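You operate a simulated robot arm through the tools that you are given. There is no shell and no other tool. Be economical: measure what you need, move in short steps, check, and stop when the job is done.

Carry out the task below with a simulated robot arm. There is one attempt and no reset: what you move stays moved.

Task
Blot the line on the pink pad, lay the pad on the mat and set the gold weight on it.
Fine: the blotter goes back. Set down upright: blotter, weight.

The check looks at the end state, three seconds after you hand in, the way a careful person would. Anything else that was tipped, shoved, dropped, spilled or broken makes it a failure.

Robot
A 6-joint arm with a two-finger parallel gripper, fixed in place. Base frame: the origin is at the foot of the arm, x ahead of it, y to its left, z up; the work surface is at about z = 0.75. Readings come in m, degrees, newtons and seconds.
With the tool pointing down near the work surface it reaches from about 0.26 to 0.68 m from the base axis. Its first joint turns from -66.0 to 66.0 degrees. Payload 2.9 kg.
Tool frame: the origin (TCP) lies between the finger pads and is the grasp point; the fingertips stand 0.03 m ahead of it; z points along the fingers, y is the line along which they close. Largest opening 0.11 m; finger width 0.02, thickness 0.01; the body of the gripper, 0.048 by 0.112 m, starts 0.055 m behind the TCP.
Orientation is that of the tool frame in the base frame, as [roll, pitch, yaw] about the fixed x, y, z axes, in that order (R = Rz(yaw) Ry(pitch) Rx(roll)). With the fingers straight down and closing along the base's y, the tool's x points along the base's -x, its y along +y and its z along -z.

Tools
- The arm moves only by the tool servo_tool. Its argument "commands" is one flat list of numbers, 6 for each row, row after row: the shift along the tool's x, y, z in m, then the turn, a rotation vector about the tool's x, y, z in degrees. In form: [x, y, z, ax, ay, az, x, y, z, ax, ay, az, ...]. A call has 1 to 8 rows; each row shifts and turns the commanded pose from where the row before left it, along the tool's axes as they then stand. "claw" is the closure, from 0 (fully open) to 1 (shut), set as the call begins (left out, the last holds). Rows are played at 5 a second. More than 0.05 m and 8.6 degrees between two rows, or a gripper value outside its range, and nothing of the call is played. A pose out of reach is approached as far as the arm can. The call stops where the force on the tool passes 40 N (or 10 N more than at its start, if that is more) or the arm is blocked; 0.2 s more then pass. Each finger travels about 0.108 m/s and halts on what it meets, pressing with about 31 N; the grip force reading is that of the motor and also rises with nothing between the fingers. The clock runs only during rows and for 0.2 s after the last one: add rows that do not move to give the fingers time. The reply holds the time, the measured pose of the TCP, the force on the tool along the base axes, the opening and the grip force, in the units named above and with some noise, with the torque about the TCP (base axes, N m) and any sound that the robot's microphone picked up.
- Cameras (640 x 400 px; columns grow to the right, rows downward): "scene" is fixed at [0.0718, 0.4273, 1.3912]; the picture's right is [-0.82, -0.58, 0.00], its down [-0.29, 0.41, -0.86] and it looks along [0.50, -0.70, -0.51] (base axes); focal length 335 px, centre (320, 200). "wrist" rides on the gripper at [0.072, 0.017, -0.103] in the tool frame; the picture's right is [-0.23, 0.97, 0.00], its down [-0.76, -0.18, -0.62] and it looks along [-0.61, -0.14, 0.78] (tool axes); focal length 222 px, centre (320, 200). There is no depth. A picture from a camera that has moved, and an enlarged one, comes with that camera's place and axes in the base frame and with its lens.
- snapshot(camera): a new picture of that camera. The clock stands still meanwhile.
- zoom(camera, box): a new picture of the part [left, top, right, bottom] of that camera's present view, enlarged. The clock stands still meanwhile.
- job_done(): hands the job in; it is judged then, once.

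Work in short steps. Places have to be worked out from the pictures, the camera data and where the tool is seen: move nearer, look again, correct. Check each grasp and each placing, and mend what went wrong. You have 120 turns and 64 pictures in all, those below and enlarged ones among them. Open the gripper and draw the arm clear of the work before you hand the job in, unless the task says otherwise; then end with one line.

The tools are called after "Emit:" as name(argument=value, ...) on one line, values as JSON. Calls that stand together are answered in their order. servo_tool: Moves the arm, as the interface text tells. Its arguments: {"type":"object","properties":{"commands":{"type":"array"},"claw":{"type":"number"}},"required":["commands"]} The other tools are called the same way: snapshot (camera) takes a picture; zoom (camera, box) takes an enlarged picture of a part of a camera's view; job_done () hands the job in.

At the start:

```text
clock: 0.0
position: [0.373, -0.0859, 1.0253]
ee_rot: [-179.9, -0.1, 180.0]
force: [-0.7, -0.3, -0.1]
torque: [0.0, 0.01, -0.04]
width: 0.1102
gripper_force: 0.1
```

scene: 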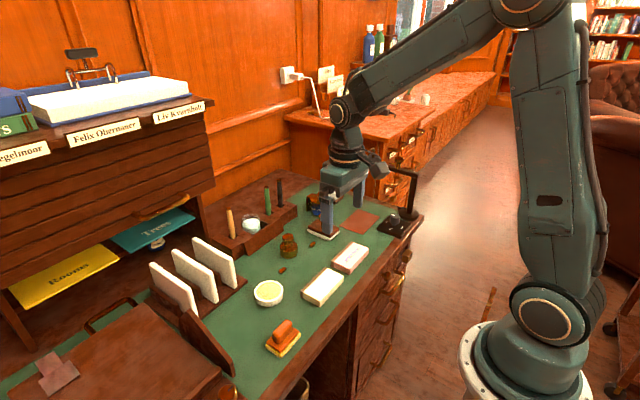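
wrist: 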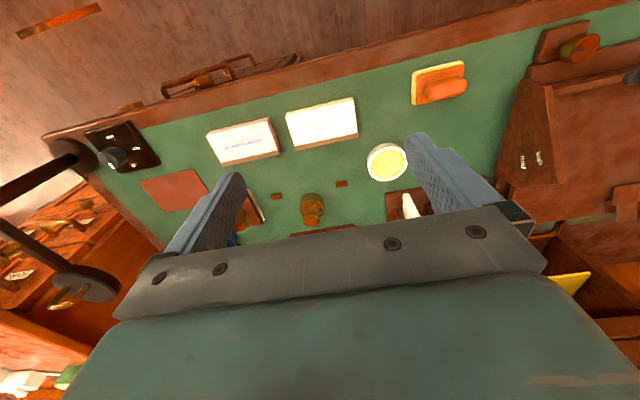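

I start by enlarging the desk area to identify the pads, blotter, mat and weight.

Emit:
zoom(camera="scene", box=[220, 170, 440, 308])

Emit:
zoom(camera="wrist", box=[80, 50, 480, 250])

Emit:
zoom(camera="scene", box=[140, 220, 360, 358])

```text
2.90 times, centred on (330, 239) of scene
camera zoom: at [0.0718, 0.4273, 1.3912], right [-0.82, -0.58, 0.0], down [-0.29, 0.41, -0.86], along [0.5, -0.7, -0.51], focal length 970 px, centre (291, 87)
```

zoom: 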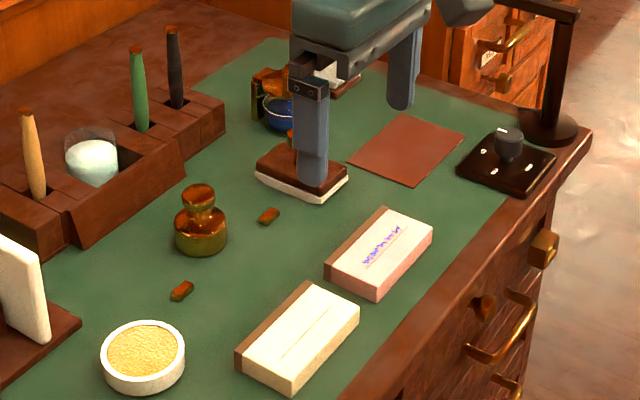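

```text
1.60 times, centred on (280, 150) of wrist
camera zoom: at [0.3007, -0.0695, 1.1272], right [0.23, 0.97, 0.0], down [0.76, -0.18, 0.62], along [0.61, -0.14, -0.78], focal length 355 px, centre (384, 280)
```

zoom: 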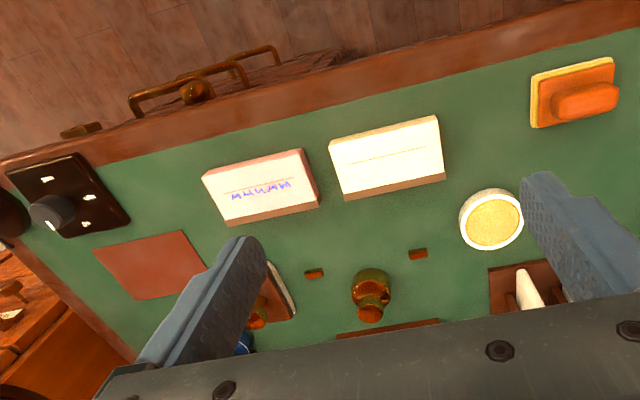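

```text
2.90 times, centred on (250, 289) of scene
camera zoom: at [0.0718, 0.4273, 1.3912], right [-0.82, -0.58, 0.0], down [-0.29, 0.41, -0.86], along [0.5, -0.7, -0.51], focal length 970 px, centre (523, -58)
```

zoom: 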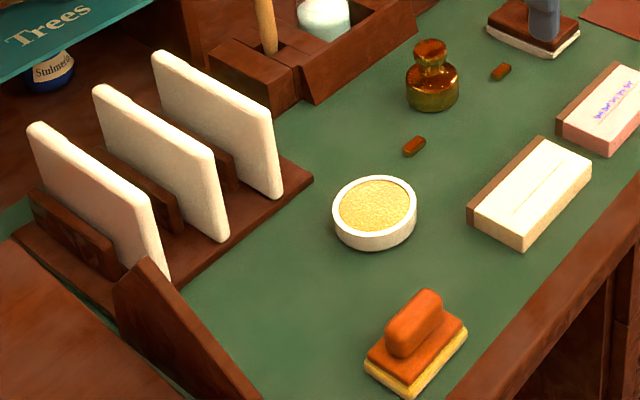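

The pink pad carries the blue ink line (≈0.425,-0.23), the gold weight is ≈(0.59,-0.15), the mat ≈(0.50,-0.43) and the likely blotter (brown with a white underside) ≈(0.58,-0.29). I shift the arm right so the blotter is between the fingers and look.

Emit:
servo_tool(commands=[0, -0.04, 0, 0, 0, 0, 0, -0.04, 0, 0, 0, 0, 0, -0.04, 0, 0, 0, 0, 0, -0.04, 0, 0, 0, 0, 0, -0.03, 0, 0, 0, 0, 0, 0, 0, 0, 0, 0])

Emit:
snapshot(camera="wrist")

Emit:
snapshot(camera="scene")

```text
clock: 1.4
position: [0.3719, -0.2767, 1.0239]
ee_rot: [179.9, 0.0, 180.0]
force: [-0.1, 0.3, -0.6]
torque: [0.0, 0.02, -0.01]
width: 0.1099
gripper_force: 0.0
```

```text
58 pictures are left
camera wrist: at [0.3011, -0.2614, 1.1272], right [0.23, 0.97, 0.0], down [0.76, -0.18, 0.62], along [0.61, -0.14, -0.78], focal length 222 px, centre (320, 200)
```

wrist: 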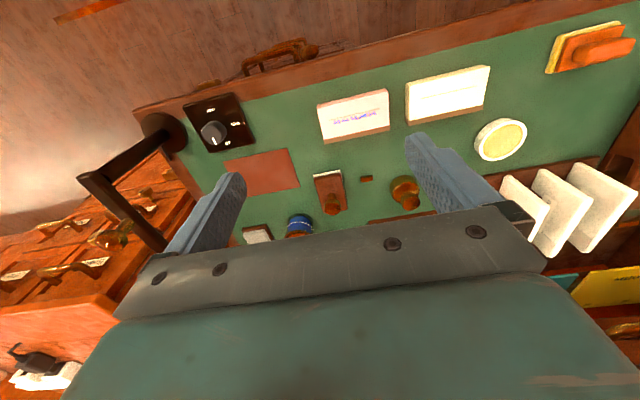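

```text
57 pictures are left
```

scene: 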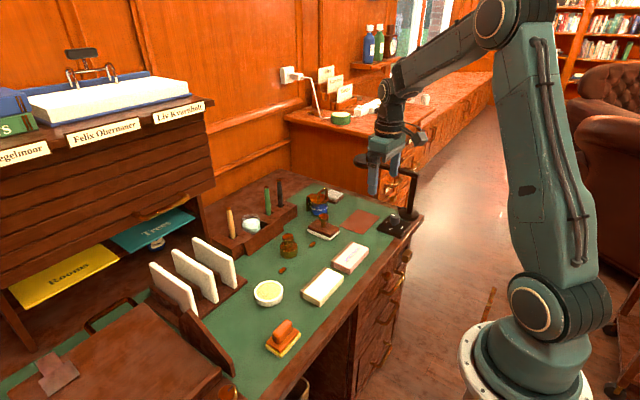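

I zoom in on the blotter and lamp region from both cameras for accurate geometry.

Emit:
zoom(camera="wrist", box=[70, 80, 430, 260])

Emit:
zoom(camera="scene", box=[260, 160, 440, 280])

```text
1.78 times, centred on (250, 170) of wrist
camera zoom: at [0.3011, -0.2614, 1.1272], right [0.23, 0.97, 0.0], down [0.76, -0.18, 0.62], along [0.61, -0.14, -0.78], focal length 395 px, centre (444, 253)
```

zoom: 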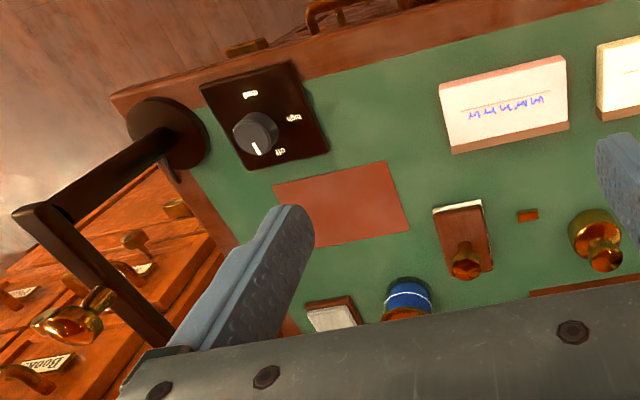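

```text
3.33 times, centred on (350, 220) of scene
camera zoom: at [0.0718, 0.4272, 1.3912], right [-0.82, -0.58, 0.0], down [-0.29, 0.41, -0.86], along [0.5, -0.7, -0.51], focal length 1115 px, centre (220, 133)
```

zoom: 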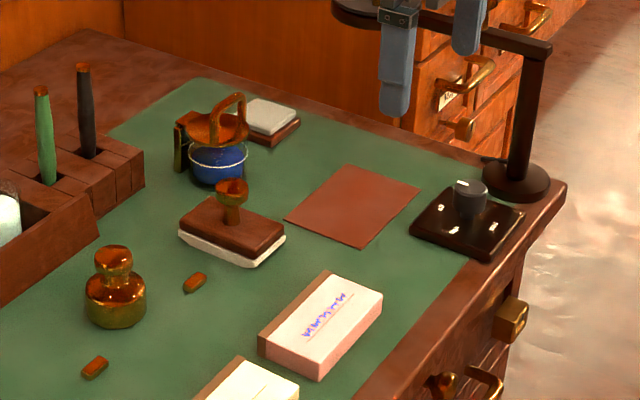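

Blotter: base ≈0.10×0.05 m, long along x, centred ≈(0.565,-0.297), knob ≈(0.576,-0.300) with top z≈0.81. I narrow the fingers, and move above it at a safe height.

Emit:
servo_tool(commands=[-0.04, -0.004, 0.02, 0, 0, 0, -0.04, -0.004, 0.02, 0, 0, 0, -0.04, -0.004, 0.02, 0, 0, 0, -0.03, -0.004, 0.02, 0, 0, 0, -0.03, -0.004, 0.02, 0, 0, 0, 0, 0, 0, 0, 0, 0], claw=0.4)

Emit:
snapshot(camera="wrist")

Emit:
zoom(camera="scene", box=[260, 150, 440, 270])

```text
clock: 2.8
position: [0.5528, -0.2965, 0.9248]
ee_rot: [180.0, 0.1, 180.0]
force: [0.2, -0.8, 0.0]
torque: [0.01, 0.01, -0.04]
width: 0.0657
gripper_force: 0.1
```

```text
54 pictures are left
camera wrist: at [0.4794, -0.2797, 1.0264], right [0.23, 0.97, 0.0], down [0.76, -0.18, 0.62], along [0.61, -0.14, -0.78], focal length 222 px, centre (320, 200)
```

wrist: 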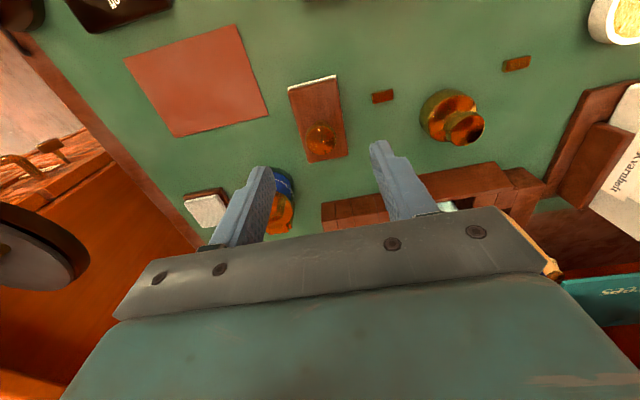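

```text
3.33 times, centred on (350, 210) of scene
camera zoom: at [0.0718, 0.4273, 1.3912], right [-0.82, -0.58, 0.0], down [-0.29, 0.41, -0.86], along [0.5, -0.7, -0.51], focal length 1115 px, centre (220, 167)
```

zoom: 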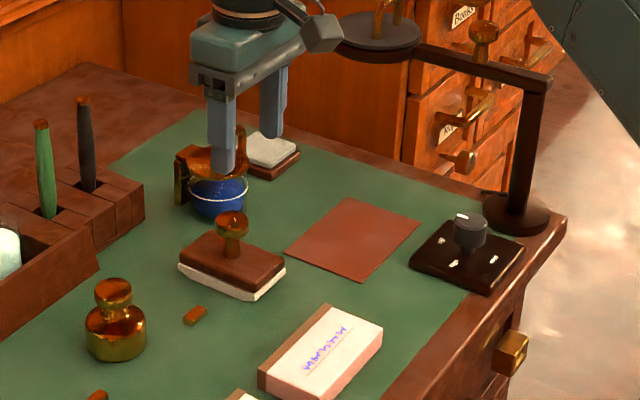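

Knob estimated ≈(0.570,-0.298), centre z≈0.81. I align in x and lower partway, then check.

Emit:
servo_tool(commands=[-0.017, -0.002, 0.02, 0, 0, 0, 0, 0, 0.03, 0, 0, 0, 0, 0, 0.03, 0, 0, 0, 0, 0, 0, 0, 0, 0])

Emit:
zoom(camera="wrist", box=[200, 60, 440, 210])

Emit:
zoom(camera="scene", box=[270, 160, 390, 240])

```text
clock: 3.8
position: [0.5679, -0.2981, 0.8449]
ee_rot: [-180.0, 0.0, 179.9]
force: [-0.1, 0.4, 0.8]
torque: [0.02, 0.02, 0.02]
width: 0.066
gripper_force: 0.0
```

```text
2.67 times, centred on (320, 135) of wrist
camera zoom: at [0.4954, -0.2815, 0.9466], right [0.23, 0.97, 0.0], down [0.76, -0.18, 0.62], along [0.61, -0.14, -0.78], focal length 592 px, centre (320, 373)
```

zoom: 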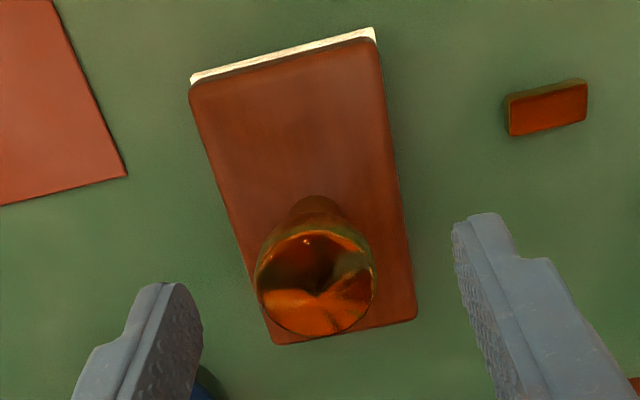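

```text
5.00 times, centred on (330, 200) of scene
camera zoom: at [0.0718, 0.4273, 1.3912], right [-0.82, -0.58, 0.0], down [-0.29, 0.41, -0.86], along [0.5, -0.7, -0.51], focal length 1673 px, centre (270, 200)
```

zoom: 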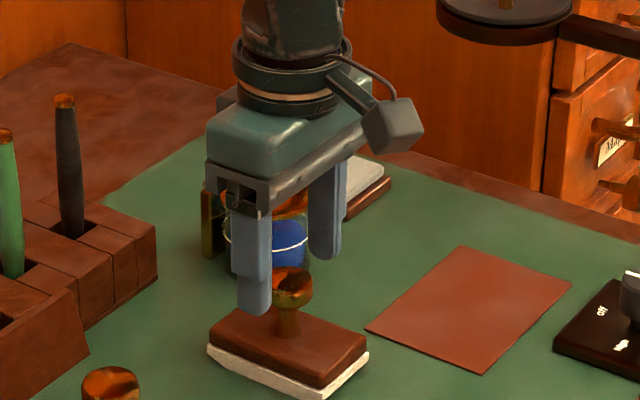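

The knob lies at ≈(0.566,-0.298), between the fingers. I go down to z≈0.81 and close.

Emit:
servo_tool(commands=[0.001, 0, 0.02, 0, 0, 0, 0, 0, 0.015, 0, 0, 0, 0, 0, 0, 0, 0, 0])

Emit:
servo_tool(commands=[0, 0, 0, 0, 0, 0, 0, 0, 0, 0, 0, 0, 0, 0, 0, 0, 0, 0], claw=1)

Emit:
zoom(camera="scene", box=[270, 180, 390, 260])

```text
clock: 4.6
position: [0.5698, -0.2982, 0.8101]
ee_rot: [-180.0, 0.0, 179.9]
force: [-0.5, -0.8, 1.4]
torque: [0.0, -0.01, 0.03]
width: 0.0662
gripper_force: 0.1
```

```text
clock: 5.4
position: [0.5682, -0.2981, 0.8095]
ee_rot: [-180.0, 0.0, -180.0]
force: [0.5, -0.8, -1.1]
torque: [0.02, -0.04, -0.03]
width: 0.0313
gripper_force: 30.7
```

```text
5.00 times, centred on (330, 220) of scene
camera zoom: at [0.0718, 0.4273, 1.3912], right [-0.82, -0.58, 0.0], down [-0.29, 0.41, -0.86], along [0.5, -0.7, -0.51], focal length 1673 px, centre (270, 100)
```

zoom: 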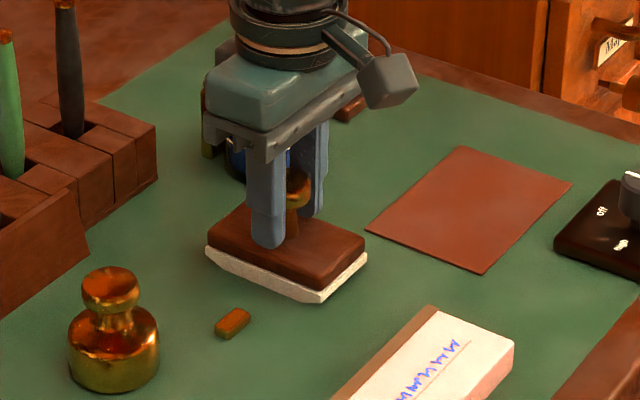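

Gripped (0.031 m). The grasp-time pose (0.568,-0.298,0.8095) is the return place. I lift and carry it over to the pink pad at height.

Emit:
servo_tool(commands=[0, 0, -0.02, 0, 0, 0, 0, 0, -0.035, 0, 0, 0, 0, 0, -0.035, 0, 0, 0, 0.035, 0.016, 0, 0, 0, 0, 0.035, 0.016, 0, 0, 0, 0, 0.035, 0.016, 0, 0, 0, 0, 0.035, 0.016, 0, 0, 0, 0, 0, 0, 0, 0, 0, 0])

Emit:
zoom(camera="scene", box=[270, 150, 420, 250])

Emit:
snapshot(camera="wrist")

```text
clock: 7.2
position: [0.4296, -0.2358, 0.9023]
ee_rot: [180.0, 0.1, 180.0]
force: [0.8, 0.1, -0.2]
torque: [0.0, 0.02, 0.01]
width: 0.0314
gripper_force: 30.8
```

```text
4.00 times, centred on (345, 200) of scene
camera zoom: at [0.0718, 0.4273, 1.3912], right [-0.82, -0.58, 0.0], down [-0.29, 0.41, -0.86], along [0.5, -0.7, -0.51], focal length 1338 px, centre (220, 200)
```

zoom: 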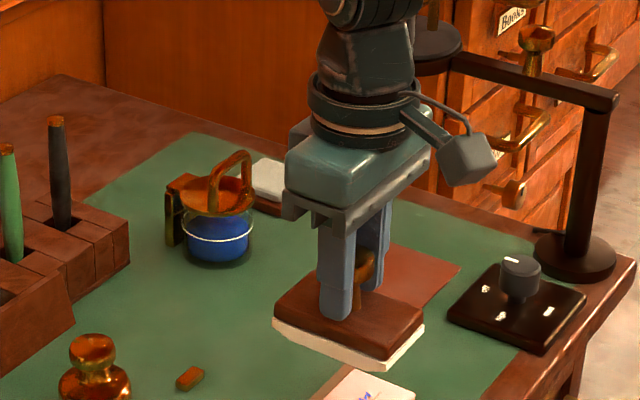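

```text
48 pictures are left
camera wrist: at [0.3576, -0.2183, 1.004], right [0.23, 0.97, 0.0], down [0.76, -0.18, 0.62], along [0.61, -0.14, -0.78], focal length 222 px, centre (320, 200)
```

wrist: 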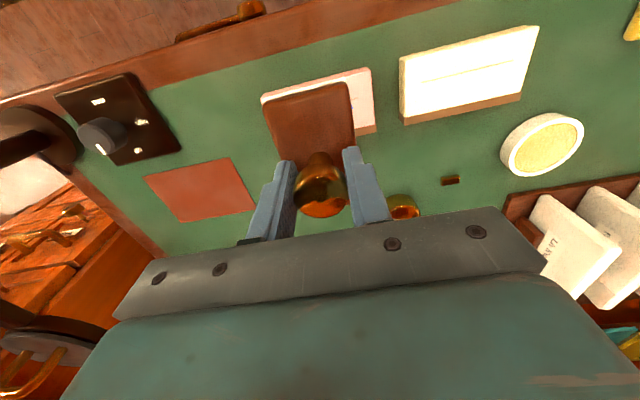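

Pad spans x 0.40–0.452, y −0.285 to −0.18, with the line along y at x≈0.428. I turn the blotter 90° so its length lies along the line.

Emit:
servo_tool(commands=[0, 0, 0, 0, 0, 8.5, 0, 0, 0, 0, 0, 8.5, 0, 0, 0, 0, 0, 8.5, 0, 0, 0, 0, 0, 8.5, 0, 0, 0, 0, 0, 8.5, 0, 0, 0, 0, 0, 8.5, 0, 0, 0, 0, 0, 8.5, 0, 0, 0, 0, 0, 8.5])

Emit:
servo_tool(commands=[0, 0, 0, 0, 0, 8, 0, 0, 0, 0, 0, 8, 0, 0, 0, 0, 0, 6, 0, 0, 0, 0, 0, 0])

Emit:
snapshot(camera="wrist")

Emit:
zoom(camera="scene", box=[270, 170, 420, 270])

```text
clock: 9.0
position: [0.4304, -0.2348, 0.8998]
ee_rot: [-179.9, -0.1, 111.7]
force: [0.1, 0.7, -1.3]
torque: [0.01, 0.0, -0.01]
width: 0.0313
gripper_force: 30.9
```

```text
clock: 10.0
position: [0.428, -0.2326, 0.9008]
ee_rot: [179.9, 0.0, 89.8]
force: [-0.3, 0.1, -1.1]
torque: [-0.01, 0.0, 0.01]
width: 0.0311
gripper_force: 30.6
```

```text
47 pictures are left
camera wrist: at [0.4459, -0.1618, 1.0021], right [0.97, -0.23, 0.0], down [-0.18, -0.76, 0.62], along [-0.14, -0.61, -0.78], focal length 222 px, centre (320, 200)
```

wrist: 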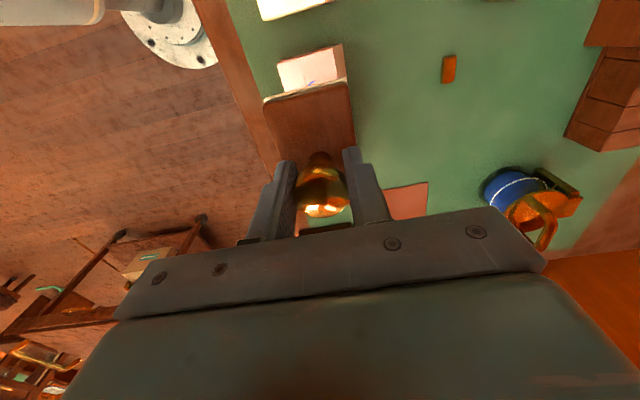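

```text
4.00 times, centred on (345, 220) of scene
camera zoom: at [0.0718, 0.4273, 1.3912], right [-0.82, -0.58, 0.0], down [-0.29, 0.41, -0.86], along [0.5, -0.7, -0.51], focal length 1338 px, centre (220, 120)
```

zoom: 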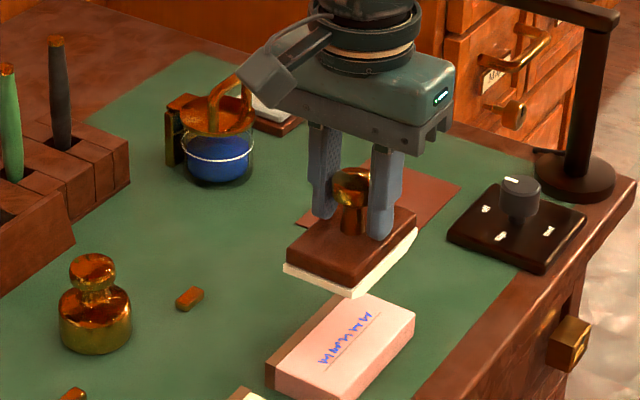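

Line centre ≈(0.428,-0.227). I lower over it to just above expected contact (TCP≈0.8345).

Emit:
servo_tool(commands=[0.004, 0, 0.03, 0, 0, 0, 0, 0, 0.025, 0, 0, 0, 0, 0, 0, 0, 0, 0])

Emit:
zoom(camera="scene", box=[300, 200, 420, 280])

Emit:
zoom(camera="wrist", box=[200, 0, 440, 150])

```text
clock: 10.8
position: [0.4301, -0.2293, 0.846]
ee_rot: [180.0, 0.1, 90.1]
force: [0.1, -0.3, -1.1]
torque: [-0.02, 0.0, 0.0]
width: 0.0311
gripper_force: 31.0
```

```text
5.00 times, centred on (360, 240) of scene
camera zoom: at [0.0718, 0.4273, 1.3912], right [-0.82, -0.58, 0.0], down [-0.29, 0.41, -0.86], along [0.5, -0.7, -0.51], focal length 1673 px, centre (120, 0)
```

zoom: 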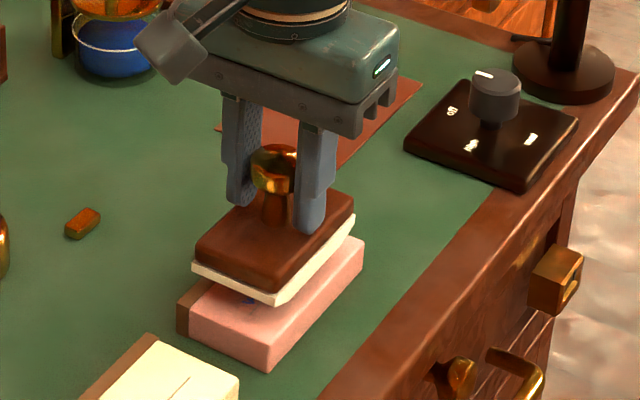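

```text
2.67 times, centred on (320, 75) of wrist
camera zoom: at [0.4466, -0.1577, 0.9482], right [0.97, -0.23, 0.0], down [-0.18, -0.76, 0.62], along [-0.14, -0.61, -0.78], focal length 592 px, centre (320, 533)
```

zoom: 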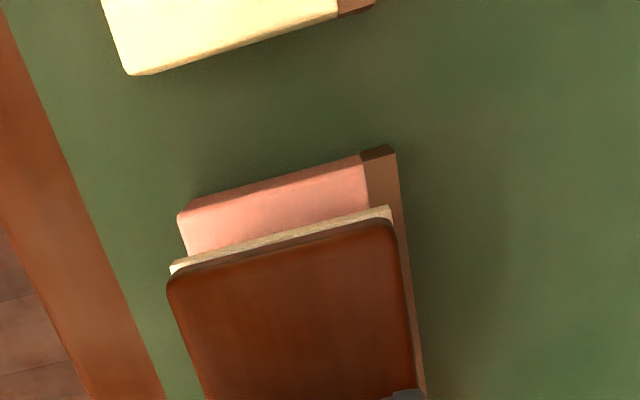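

Well aligned. I press down in small steps, watching the force.

Emit:
servo_tool(commands=[0, 0, 0.004, 0, 0, 0, 0, 0, 0.004, 0, 0, 0, 0, 0, 0, 0, 0, 0])

Emit:
servo_tool(commands=[0, 0, 0.003, 0, 0, 0, 0, 0, 0, 0, 0, 0])

```text
clock: 11.6
position: [0.4306, -0.2288, 0.837]
ee_rot: [179.9, 0.0, 90.0]
force: [-1.5, 0.9, -1.0]
torque: [0.01, 0.01, 0.03]
width: 0.0312
gripper_force: 31.1
```

```text
clock: 12.2
position: [0.4286, -0.2307, 0.8344]
ee_rot: [180.0, -0.1, 90.0]
force: [-0.3, 0.0, -1.3]
torque: [0.0, 0.02, -0.01]
width: 0.0311
gripper_force: 31.0
```

No contact yet; I continue down in 2 mm steps.

Emit:
servo_tool(commands=[0, 0, 0.002, 0, 0, 0, 0, 0, 0, 0, 0, 0])

Emit:
servo_tool(commands=[0, 0, 0.002, 0, 0, 0, 0, 0, 0, 0, 0, 0])

Emit:
servo_tool(commands=[0, 0, 0.002, 0, 0, 0, 0, 0, 0, 0, 0, 0])

```text
clock: 12.8
position: [0.4305, -0.2295, 0.8323]
ee_rot: [-180.0, 0.0, 90.0]
force: [-0.3, 0.7, -0.6]
torque: [0.0, 0.0, -0.03]
width: 0.0312
gripper_force: 31.0
```

```text
clock: 13.4
position: [0.4304, -0.23, 0.8319]
ee_rot: [179.9, 0.1, 90.0]
force: [-5.7, 3.3, 20.5]
torque: [0.13, 0.21, 0.01]
width: 0.0314
gripper_force: 31.1
```

```text
clock: 14.0
position: [0.4308, -0.2302, 0.8287]
ee_rot: [179.8, 0.1, 89.9]
force: [-1.3, 0.1, 24.9]
torque: [-0.05, 0.14, 0.02]
width: 0.0308
gripper_force: 30.8
```

Contact with ~25 N. I hold briefly, lift, and check the line.

Emit:
servo_tool(commands=[0, 0, 0, 0, 0, 0, 0, 0, 0, 0, 0, 0, 0, 0, 0, 0, 0, 0, 0, 0, -0.02, 0, 0, 0, 0, 0, -0.03, 0, 0, 0, 0, 0, -0.03, 0, 0, 0, 0, 0, 0, 0, 0, 0])

Emit:
zoom(camera="scene", box=[300, 190, 420, 270])

```text
clock: 15.6
position: [0.4291, -0.2309, 0.9087]
ee_rot: [-179.9, -0.2, 90.0]
force: [0.3, -0.9, -1.2]
torque: [0.03, 0.01, -0.01]
width: 0.0309
gripper_force: 31.5
```

```text
5.00 times, centred on (360, 230) of scene
camera zoom: at [0.0718, 0.4273, 1.3912], right [-0.82, -0.58, 0.0], down [-0.29, 0.41, -0.86], along [0.5, -0.7, -0.51], focal length 1673 px, centre (120, 50)
```

zoom: 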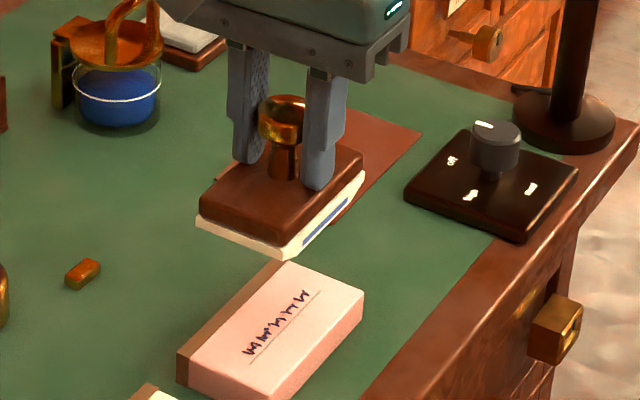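

The line now is dark (dry) and the blotter shows the blue uptake, so it's blotted. I turn the blotter back and return it to its place.

Emit:
servo_tool(commands=[0, 0, 0, 0, 0, -8.5, 0, 0, 0, 0, 0, -8.5, 0, 0, 0, 0, 0, -8.5, 0, 0, 0, 0, 0, -8.5, 0, 0, 0, 0, 0, -8.5, 0, 0, 0, 0, 0, -8.5, 0, 0, 0, 0, 0, -8.5, 0, 0, 0, 0, 0, -8.5])

Emit:
servo_tool(commands=[0, 0, 0, 0, 0, -8, 0, 0, 0, 0, 0, -8, 0, 0, 0, 0, 0, -6, -0.035, -0.017, 0, 0, 0, 0, -0.035, -0.017, 0, 0, 0, 0, -0.035, -0.017, 0, 0, 0, 0, -0.034, -0.017, 0, 0, 0, 0, 0, 0, 0, 0, 0, 0])

```text
clock: 17.4
position: [0.4297, -0.2297, 0.908]
ee_rot: [180.0, 0.0, 158.2]
force: [-0.2, -0.5, -1.1]
torque: [-0.02, -0.03, 0.0]
width: 0.031
gripper_force: 31.3
```

```text
clock: 19.2
position: [0.568, -0.2977, 0.9084]
ee_rot: [179.8, 0.0, 180.0]
force: [-0.5, -0.4, -1.0]
torque: [-0.03, -0.01, -0.03]
width: 0.031
gripper_force: 31.0
```

I am back above the original spot; lowering near the table, then in fine steps to contact.

Emit:
servo_tool(commands=[0, 0, 0.04, 0, 0, 0, 0, 0, 0.04, 0, 0, 0, 0, 0, 0.012, 0, 0, 0, 0, 0, 0, 0, 0, 0])

Emit:
servo_tool(commands=[0, 0, 0.003, 0, 0, 0, 0, 0, 0, 0, 0, 0])

Emit:
servo_tool(commands=[0, 0, 0.002, 0, 0, 0, 0, 0, 0, 0, 0, 0])

```text
clock: 20.2
position: [0.5675, -0.2974, 0.8166]
ee_rot: [-180.0, 0.0, -179.9]
force: [-0.4, 0.9, -1.1]
torque: [0.01, -0.01, 0.0]
width: 0.0309
gripper_force: 30.9
```

```text
clock: 20.8
position: [0.5681, -0.2978, 0.8138]
ee_rot: [-180.0, 0.0, -179.9]
force: [-0.4, 0.4, -2.5]
torque: [-0.01, -0.02, -0.02]
width: 0.031
gripper_force: 31.0
```

```text
clock: 21.4
position: [0.5685, -0.2991, 0.8113]
ee_rot: [180.0, 0.0, 180.0]
force: [-0.1, -0.9, -1.2]
torque: [0.0, 0.01, 0.0]
width: 0.0309
gripper_force: 30.9
```

Not in contact yet; I take 1.5 mm steps.

Emit:
servo_tool(commands=[0, 0, 0.002, 0, 0, 0, 0, 0, 0, 0, 0, 0])

Emit:
servo_tool(commands=[0, 0, 0.0015, 0, 0, 0, 0, 0, 0, 0, 0, 0])

Emit:
zoom(camera="scene", box=[280, 180, 380, 247])

```text
clock: 22.0
position: [0.5684, -0.2977, 0.8102]
ee_rot: [-180.0, 0.0, -180.0]
force: [-0.8, 0.3, -1.3]
torque: [0.01, 0.01, 0.0]
width: 0.0313
gripper_force: 31.4
```

```text
clock: 22.6
position: [0.5665, -0.2977, 0.8081]
ee_rot: [179.9, 0.0, -180.0]
force: [0.3, -0.5, -1.3]
torque: [0.03, -0.03, -0.01]
width: 0.0309
gripper_force: 30.9
```

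```text
5.97 times, centred on (330, 214) of scene
camera zoom: at [0.0718, 0.4273, 1.3912], right [-0.82, -0.58, 0.0], down [-0.29, 0.41, -0.86], along [0.5, -0.7, -0.51], focal length 1998 px, centre (260, 119)
```

zoom: 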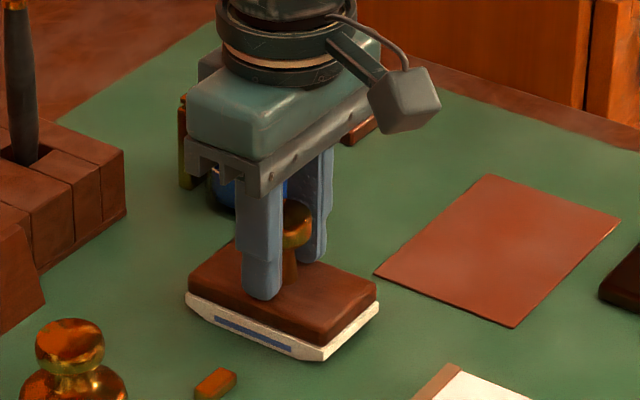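

Still slightly above; I continue with 1 mm steps until touch.

Emit:
servo_tool(commands=[0, 0, 0.001, 0, 0, 0, 0, 0, 0, 0, 0, 0])

Emit:
servo_tool(commands=[0, 0, 0.001, 0, 0, 0, 0, 0, 0, 0, 0, 0])

Emit:
servo_tool(commands=[0, 0, 0.001, 0, 0, 0, 0, 0, 0, 0, 0, 0])

```text
clock: 23.2
position: [0.5696, -0.2983, 0.8081]
ee_rot: [-180.0, 0.1, 179.9]
force: [-0.4, 0.3, -0.7]
torque: [0.02, 0.0, 0.01]
width: 0.0311
gripper_force: 31.3
```

```text
clock: 23.8
position: [0.5676, -0.2977, 0.8068]
ee_rot: [-179.9, 0.1, -179.9]
force: [-2.9, 3.6, 10.4]
torque: [0.05, 0.09, 0.01]
width: 0.031
gripper_force: 31.0
```

```text
clock: 24.4
position: [0.5679, -0.2984, 0.8066]
ee_rot: [-180.0, 0.1, -180.0]
force: [-5.6, 4.7, 23.6]
torque: [0.1, 0.24, -0.03]
width: 0.031
gripper_force: 30.9
```

It's on the table. I ease off a millimetre, open partially, and rise straight up.

Emit:
servo_tool(commands=[0, 0, -0.001, 0, 0, 0, 0, 0, 0, 0, 0, 0])

Emit:
servo_tool(commands=[0, 0, 0, 0, 0, 0, 0, 0, 0, 0, 0, 0, 0, 0, 0, 0, 0, 0, 0, 0, -0.03, 0, 0, 0, 0, 0, -0.03, 0, 0, 0, 0, 0, -0.04, 0, 0, 0, 0, 0, 0, 0, 0, 0], claw=0.4)

Emit:
zoom(camera="scene", box=[280, 180, 400, 260])

```text
clock: 25.0
position: [0.5689, -0.2983, 0.8073]
ee_rot: [-180.0, 0.1, -180.0]
force: [-3.6, 1.9, 19.3]
torque: [0.01, -0.16, 0.02]
width: 0.031
gripper_force: 30.9
```

```text
clock: 26.6
position: [0.5693, -0.2996, 0.9065]
ee_rot: [180.0, 0.1, 179.9]
force: [-0.1, 0.1, -0.2]
torque: [0.0, -0.02, 0.02]
width: 0.0659
gripper_force: 0.1
```

```text
5.00 times, centred on (340, 220) of scene
camera zoom: at [0.0718, 0.4273, 1.3912], right [-0.82, -0.58, 0.0], down [-0.29, 0.41, -0.86], along [0.5, -0.7, -0.51], focal length 1673 px, centre (220, 100)
```

zoom: 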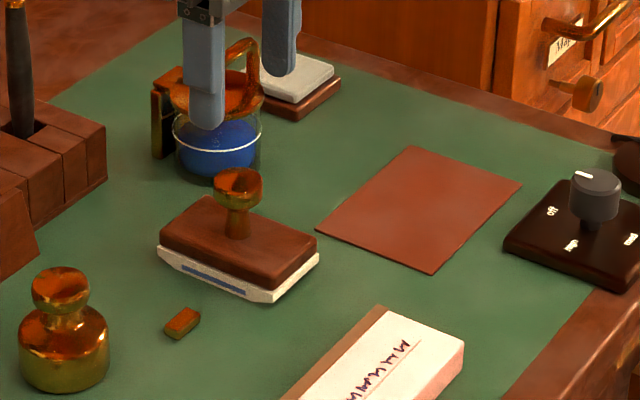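

Blotter is back upright in its place. Mat spans x 0.463–0.55, y −0.48 to −0.355 (centre ≈(0.507,−0.418)). I go back over the pink pad and turn so the fingers close along x.

Emit:
servo_tool(commands=[0.035, 0.0165, 0, 0, 0, 0, 0.035, 0.0165, 0, 0, 0, 0, 0.035, 0.0165, 0, 0, 0, 0, 0.034, 0.0165, 0, 0, 0, 0, 0, 0, 0, 0, 0, 8, 0, 0, 0, 0, 0, 8, 0, 0, 0, 0, 0, 8, 0, 0, 0, 0, 0, 8], claw=0)

Emit:
servo_tool(commands=[0, 0, 0, 0, 0, 8.5, 0, 0, 0, 0, 0, 8.5, 0, 0, 0, 0, 0, 8.5, 0, 0, 0, 0, 0, 8.5, 0, 0, 0, 0, 0, 8, 0, 0, 0, 0, 0, 8, 0, 0, 0, 0, 0, 8, 0, 0, 0, 0, 0, 0])

Emit:
snapshot(camera="wrist")

Emit:
zoom(camera="scene", box=[290, 190, 440, 290])

```text
clock: 28.4
position: [0.4295, -0.2323, 0.9062]
ee_rot: [180.0, 0.1, 147.8]
force: [0.2, 0.0, -0.1]
torque: [-0.03, 0.0, 0.0]
width: 0.1102
gripper_force: 0.0
```

```text
clock: 30.2
position: [0.4298, -0.2329, 0.9047]
ee_rot: [-180.0, 0.0, 89.7]
force: [-0.2, 0.3, -0.5]
torque: [-0.04, 0.0, 0.0]
width: 0.1099
gripper_force: 0.1
```

```text
40 pictures are left
camera wrist: at [0.4458, -0.1604, 1.0072], right [0.97, -0.23, 0.0], down [-0.18, -0.76, 0.62], along [-0.14, -0.61, -0.78], focal length 222 px, centre (320, 200)
```

wrist: 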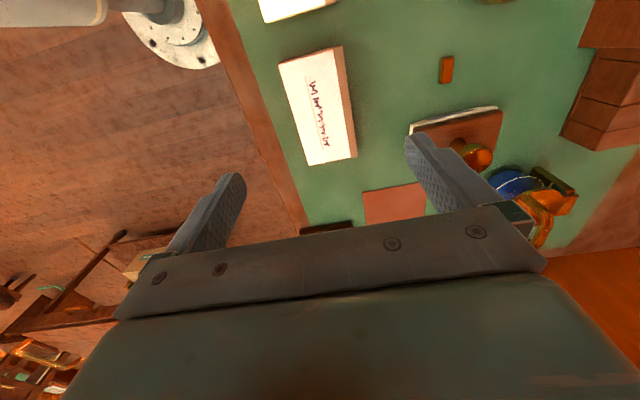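

```text
4.00 times, centred on (365, 240) of scene
camera zoom: at [0.0718, 0.4273, 1.3912], right [-0.82, -0.58, 0.0], down [-0.29, 0.41, -0.86], along [0.5, -0.7, -0.51], focal length 1338 px, centre (140, 40)
```

zoom: 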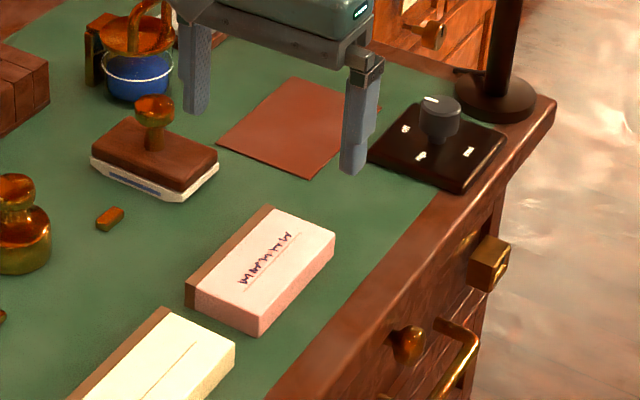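

Pad centre ≈(0.432,−0.235), width ≈0.06 along x. I lower with fingers straddling it to TCP z≈0.788.

Emit:
servo_tool(commands=[-0.002, 0.002, 0.03, 0, 0, 0, 0, 0, 0.03, 0, 0, 0, 0, 0, 0.03, 0, 0, 0, 0, 0, 0.015, 0, 0, 0, 0, 0, 0.011, 0, 0, 0, 0, 0, 0, 0, 0, 0])

Emit:
zoom(camera="scene", box=[300, 200, 420, 280])

```text
clock: 31.6
position: [0.4315, -0.2348, 0.7909]
ee_rot: [180.0, 0.0, 89.9]
force: [0.5, 0.5, -0.1]
torque: [-0.01, 0.0, -0.05]
width: 0.1101
gripper_force: 0.1
```

```text
5.00 times, centred on (360, 240) of scene
camera zoom: at [0.0718, 0.4273, 1.3912], right [-0.82, -0.58, 0.0], down [-0.29, 0.41, -0.86], along [0.5, -0.7, -0.51], focal length 1673 px, centre (120, 0)
```

zoom: 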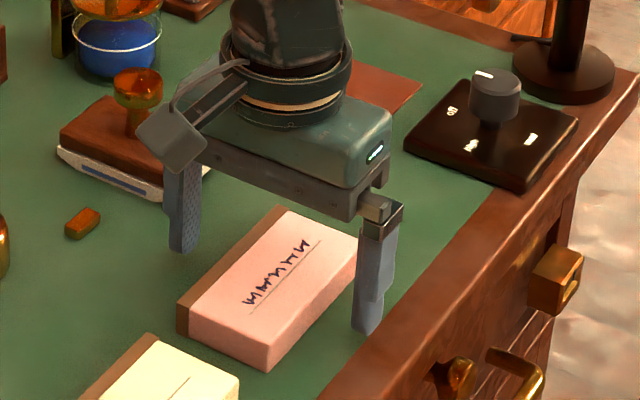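

Fingers straddle the pad. I lower 4 mm and close.

Emit:
servo_tool(commands=[0, 0, 0.004, 0, 0, 0, 0, 0, 0, 0, 0, 0])

Emit:
servo_tool(commands=[0, 0, 0, 0, 0, 0, 0, 0, 0, 0, 0, 0, 0, 0, 0, 0, 0, 0], claw=1)

```text
clock: 32.2
position: [0.4308, -0.2348, 0.7861]
ee_rot: [-180.0, 0.0, 90.1]
force: [-0.5, -0.1, 0.2]
torque: [-0.04, -0.04, -0.02]
width: 0.1099
gripper_force: 0.0
```

```text
clock: 33.0
position: [0.4304, -0.2335, 0.7862]
ee_rot: [-180.0, 0.0, 90.0]
force: [-0.6, -0.3, -0.4]
torque: [-0.02, 0.02, 0.01]
width: 0.0591
gripper_force: 31.3
```

Gripped (0.059 m). I lift and check that it is level.

Emit:
servo_tool(commands=[0, 0, -0.02, 0, 0, 0, 0, 0, -0.04, 0, 0, 0, 0, 0, -0.04, 0, 0, 0, 0, 0, 0, 0, 0, 0])

Emit:
snapshot(camera="scene")

```text
clock: 34.0
position: [0.4316, -0.2342, 0.8858]
ee_rot: [-180.0, 0.0, 90.0]
force: [0.1, -0.5, -1.2]
torque: [-0.01, -0.01, 0.0]
width: 0.0593
gripper_force: 31.3
```

```text
37 pictures are left
```

scene: 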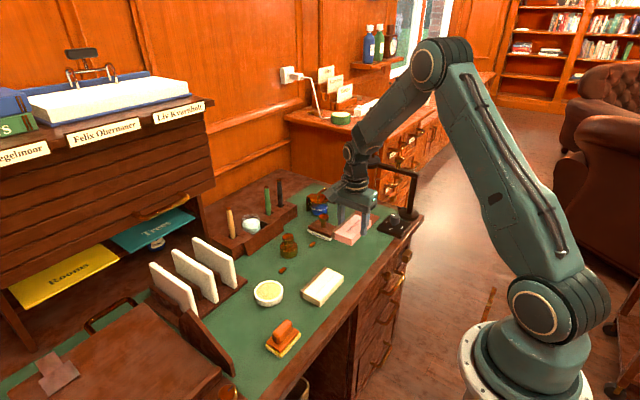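

The pad is held level. I carry it over the mat.

Emit:
servo_tool(commands=[-0.037, 0.015, 0, 0, 0, 0, -0.037, 0.015, 0, 0, 0, 0, -0.037, 0.015, 0, 0, 0, 0, -0.037, 0.015, 0, 0, 0, 0, -0.036, 0.016, 0, 0, 0, 0, 0, 0, 0, 0, 0, 0])

Emit:
zoom(camera="scene", box=[290, 140, 440, 240])

Emit:
snapshot(camera="wrist")

```text
clock: 35.4
position: [0.5073, -0.4187, 0.885]
ee_rot: [-180.0, -0.2, 89.9]
force: [0.9, -0.3, -1.2]
torque: [0.0, 0.02, 0.02]
width: 0.0592
gripper_force: 31.5
```

```text
4.00 times, centred on (365, 190) of scene
camera zoom: at [0.0718, 0.4272, 1.3912], right [-0.82, -0.58, 0.0], down [-0.29, 0.41, -0.86], along [0.5, -0.7, -0.51], focal length 1338 px, centre (140, 240)
```

zoom: 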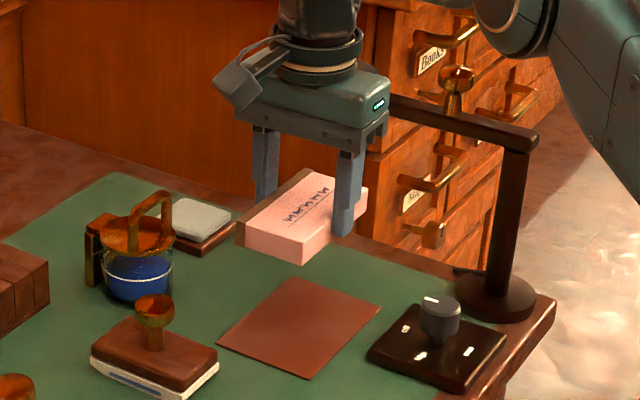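

```text
35 pictures are left
camera wrist: at [0.5242, -0.3465, 0.9871], right [0.97, -0.23, 0.0], down [-0.18, -0.76, 0.62], along [-0.14, -0.61, -0.78], focal length 222 px, centre (320, 200)
```

wrist: 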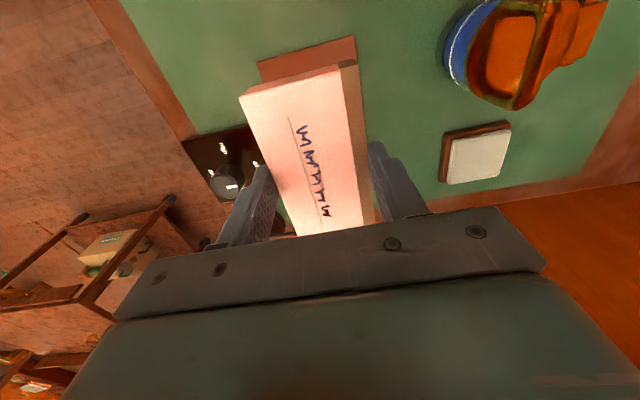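

Pad sits right over the mat (mat x 0.464–0.552, near edge y≈−0.362). I lower it to just above the mat.

Emit:
servo_tool(commands=[-0.001, 0, 0.03, 0, 0, 0, 0, 0, 0.03, 0, 0, 0, 0, 0, 0.028, 0, 0, 0, 0, 0, 0, 0, 0, 0])

Emit:
zoom(camera="wrist", box=[160, 20, 480, 220])

Emit:
zoom(camera="scene", box=[310, 170, 430, 250])

```text
clock: 36.4
position: [0.5051, -0.4184, 0.7982]
ee_rot: [180.0, 0.0, 90.0]
force: [0.5, 0.4, -1.9]
torque: [0.03, 0.03, -0.01]
width: 0.0592
gripper_force: 31.6
```

```text
2.00 times, centred on (320, 120) of wrist
camera zoom: at [0.5219, -0.3469, 0.8999], right [0.97, -0.23, 0.0], down [-0.18, -0.76, 0.62], along [-0.14, -0.61, -0.78], focal length 444 px, centre (320, 360)
```

zoom: 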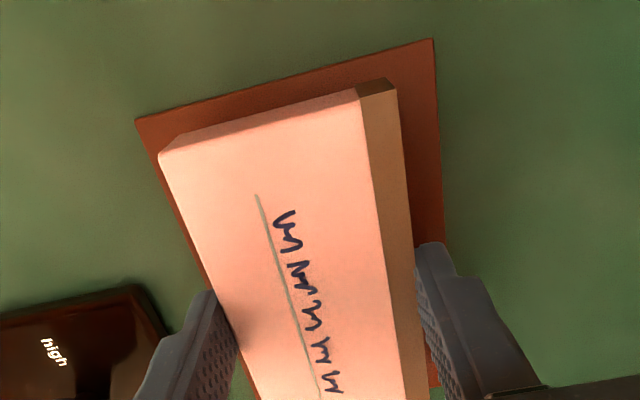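

```text
5.00 times, centred on (370, 210) of scene
camera zoom: at [0.0718, 0.4272, 1.3912], right [-0.82, -0.58, 0.0], down [-0.29, 0.41, -0.86], along [0.5, -0.7, -0.51], focal length 1673 px, centre (70, 150)
```

zoom: 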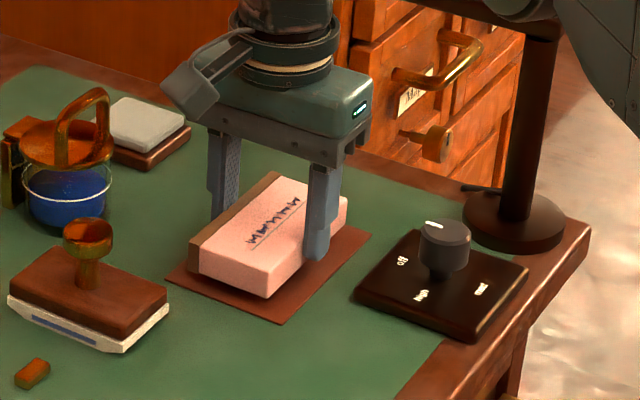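

Shift 3 mm in +x to centre, then lower in small steps onto the mat.

Emit:
servo_tool(commands=[0, 0.003, 0.004, 0, 0, 0, 0, 0, 0.003, 0, 0, 0, 0, 0, 0, 0, 0, 0])

Emit:
servo_tool(commands=[0, 0, 0.0015, 0, 0, 0, 0, 0, 0, 0, 0, 0])

Emit:
servo_tool(commands=[0, 0, 0.0015, 0, 0, 0, 0, 0, 0, 0, 0, 0])

```text
clock: 37.2
position: [0.5101, -0.4204, 0.7901]
ee_rot: [180.0, 0.0, 90.0]
force: [0.0, 0.7, -0.3]
torque: [0.01, -0.01, 0.02]
width: 0.0592
gripper_force: 30.9
```

```text
clock: 37.8
position: [0.5097, -0.4201, 0.788]
ee_rot: [179.9, 0.0, 89.9]
force: [0.1, 0.2, -1.2]
torque: [0.01, 0.0, 0.01]
width: 0.0592
gripper_force: 31.0
```

```text
clock: 38.4
position: [0.5092, -0.4181, 0.7884]
ee_rot: [-180.0, 0.0, 89.9]
force: [-5.2, 1.9, 9.4]
torque: [0.31, 0.25, 0.04]
width: 0.059
gripper_force: 30.9
```

Contact made. I open only to ~0.08 m (the switch box is near the left finger) and rise straight up.

Emit:
servo_tool(commands=[0, 0, 0, 0, 0, 0, 0, 0, 0, 0, 0, 0, 0, 0, 0, 0, 0, 0, 0, 0, -0.03, 0, 0, 0, 0, 0, -0.04, 0, 0, 0, 0, 0, -0.04, 0, 0, 0, 0, 0, 0, 0, 0, 0], claw=0.28)

Emit:
snapshot(camera="wrist")

Emit:
zoom(camera="scene", box=[260, 150, 440, 270])

```text
clock: 40.0
position: [0.5104, -0.4212, 0.8957]
ee_rot: [180.0, -0.1, 90.0]
force: [0.8, -0.5, 0.0]
torque: [0.02, 0.01, -0.03]
width: 0.0794
gripper_force: 0.1
```

```text
32 pictures are left
camera wrist: at [0.5278, -0.3481, 0.9976], right [0.97, -0.23, 0.0], down [-0.18, -0.76, 0.62], along [-0.14, -0.61, -0.78], focal length 222 px, centre (320, 200)
```

wrist: 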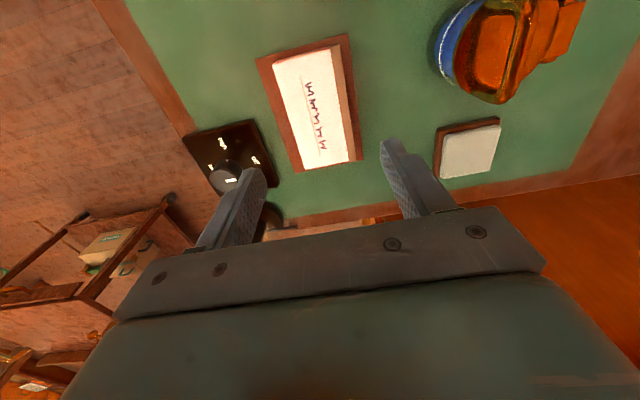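

```text
3.33 times, centred on (350, 210) of scene
camera zoom: at [0.0718, 0.4273, 1.3912], right [-0.82, -0.58, 0.0], down [-0.29, 0.41, -0.86], along [0.5, -0.7, -0.51], focal length 1115 px, centre (220, 167)
```

zoom: 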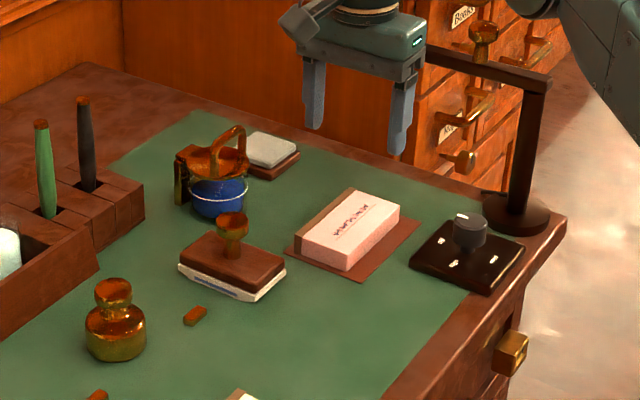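

Pad lies cleanly within the mat with the writing up. Next the gold weight ≈(0.59,−0.145); I rise and travel at height to above it.

Emit:
servo_tool(commands=[0, 0, -0.04, 0, 0, 0, 0.046, 0, 0, 0, 0, 0, 0.046, 0, 0, 0, 0, 0, 0.046, 0, 0, 0, 0, 0, 0.046, 0.02, 0, 0, 0, 0, 0.046, 0.03, 0, 0, 0, 0, 0.046, 0.03, 0, 0, 0, 0, 0, 0, 0, 0, 0, 0])

Emit:
snapshot(camera="wrist")

Emit:
zoom(camera="scene", box=[210, 170, 360, 270])

```text
refused: row 5 steps farther than a row can; nothing moved
```

```text
30 pictures are left
camera wrist: at [0.5278, -0.3481, 0.9976], right [0.97, -0.23, 0.0], down [-0.18, -0.76, 0.62], along [-0.14, -0.61, -0.78], focal length 222 px, centre (320, 200)
```

wrist: 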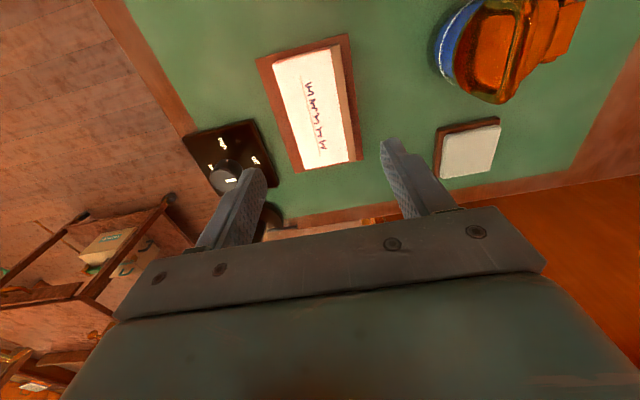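

```text
4.00 times, centred on (285, 220) of scene
camera zoom: at [0.0718, 0.4273, 1.3912], right [-0.82, -0.58, 0.0], down [-0.29, 0.41, -0.86], along [0.5, -0.7, -0.51], focal length 1338 px, centre (460, 120)
```

zoom: 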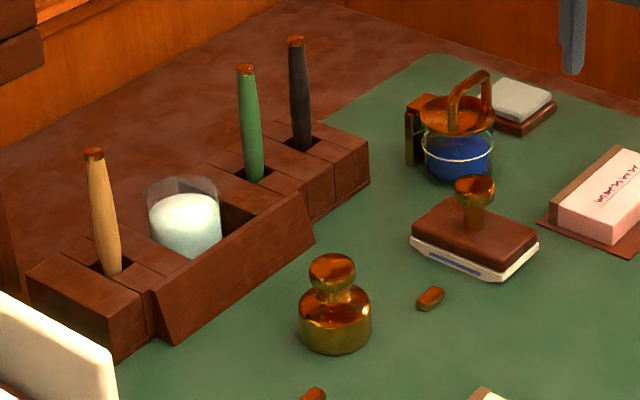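

A row was too long, nothing moved; I redo it with shorter rows.

Emit:
servo_tool(commands=[0, 0, -0.04, 0, 0, 0, 0.046, 0, 0, 0, 0, 0, 0.046, 0, 0, 0, 0, 0, 0.046, 0, 0, 0, 0, 0, 0.04, 0.02, 0, 0, 0, 0, 0.04, 0.02, 0, 0, 0, 0, 0.04, 0.02, 0, 0, 0, 0, 0.018, 0.02, 0, 0, 0, 0])

Emit:
servo_tool(commands=[0, 0, 0, 0, 0, 0])

Emit:
snapshot(camera="wrist")

Emit:
zoom(camera="scene", box=[210, 160, 360, 260])

```text
clock: 41.8
position: [0.5895, -0.1418, 0.9383]
ee_rot: [180.0, 0.1, 90.1]
force: [0.2, 0.0, 0.6]
torque: [0.0, 0.01, 0.05]
width: 0.0791
gripper_force: 0.1
```

```text
clock: 42.2
position: [0.5891, -0.1429, 0.9373]
ee_rot: [180.0, 0.0, 89.9]
force: [-0.7, -0.2, 0.0]
torque: [0.0, 0.0, 0.01]
width: 0.079
gripper_force: 0.1
```

```text
28 pictures are left
camera wrist: at [0.6053, -0.0703, 1.0392], right [0.97, -0.23, 0.0], down [-0.18, -0.76, 0.62], along [-0.14, -0.61, -0.78], focal length 222 px, centre (320, 200)
```

wrist: 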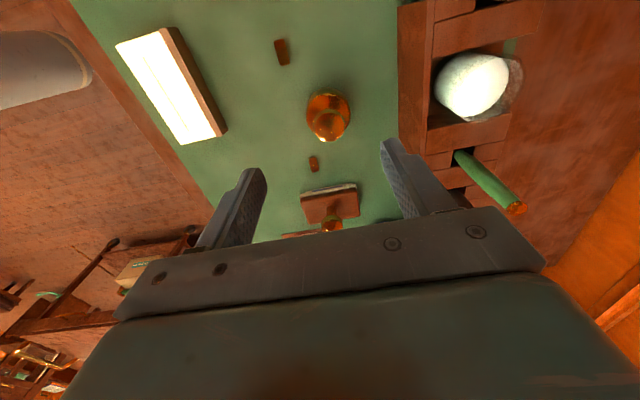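

```text
4.00 times, centred on (285, 210) of scene
camera zoom: at [0.0718, 0.4273, 1.3912], right [-0.82, -0.58, 0.0], down [-0.29, 0.41, -0.86], along [0.5, -0.7, -0.51], focal length 1338 px, centre (460, 160)
```

zoom: 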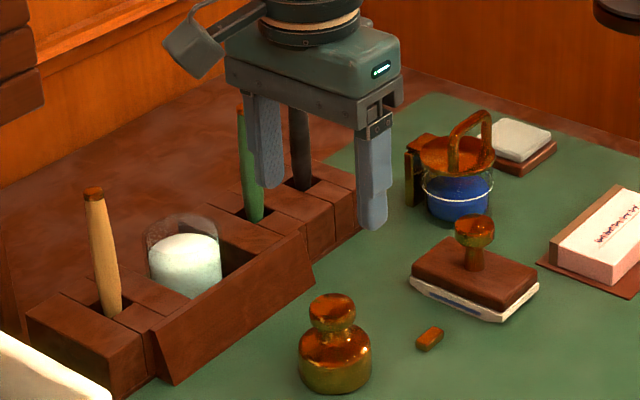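

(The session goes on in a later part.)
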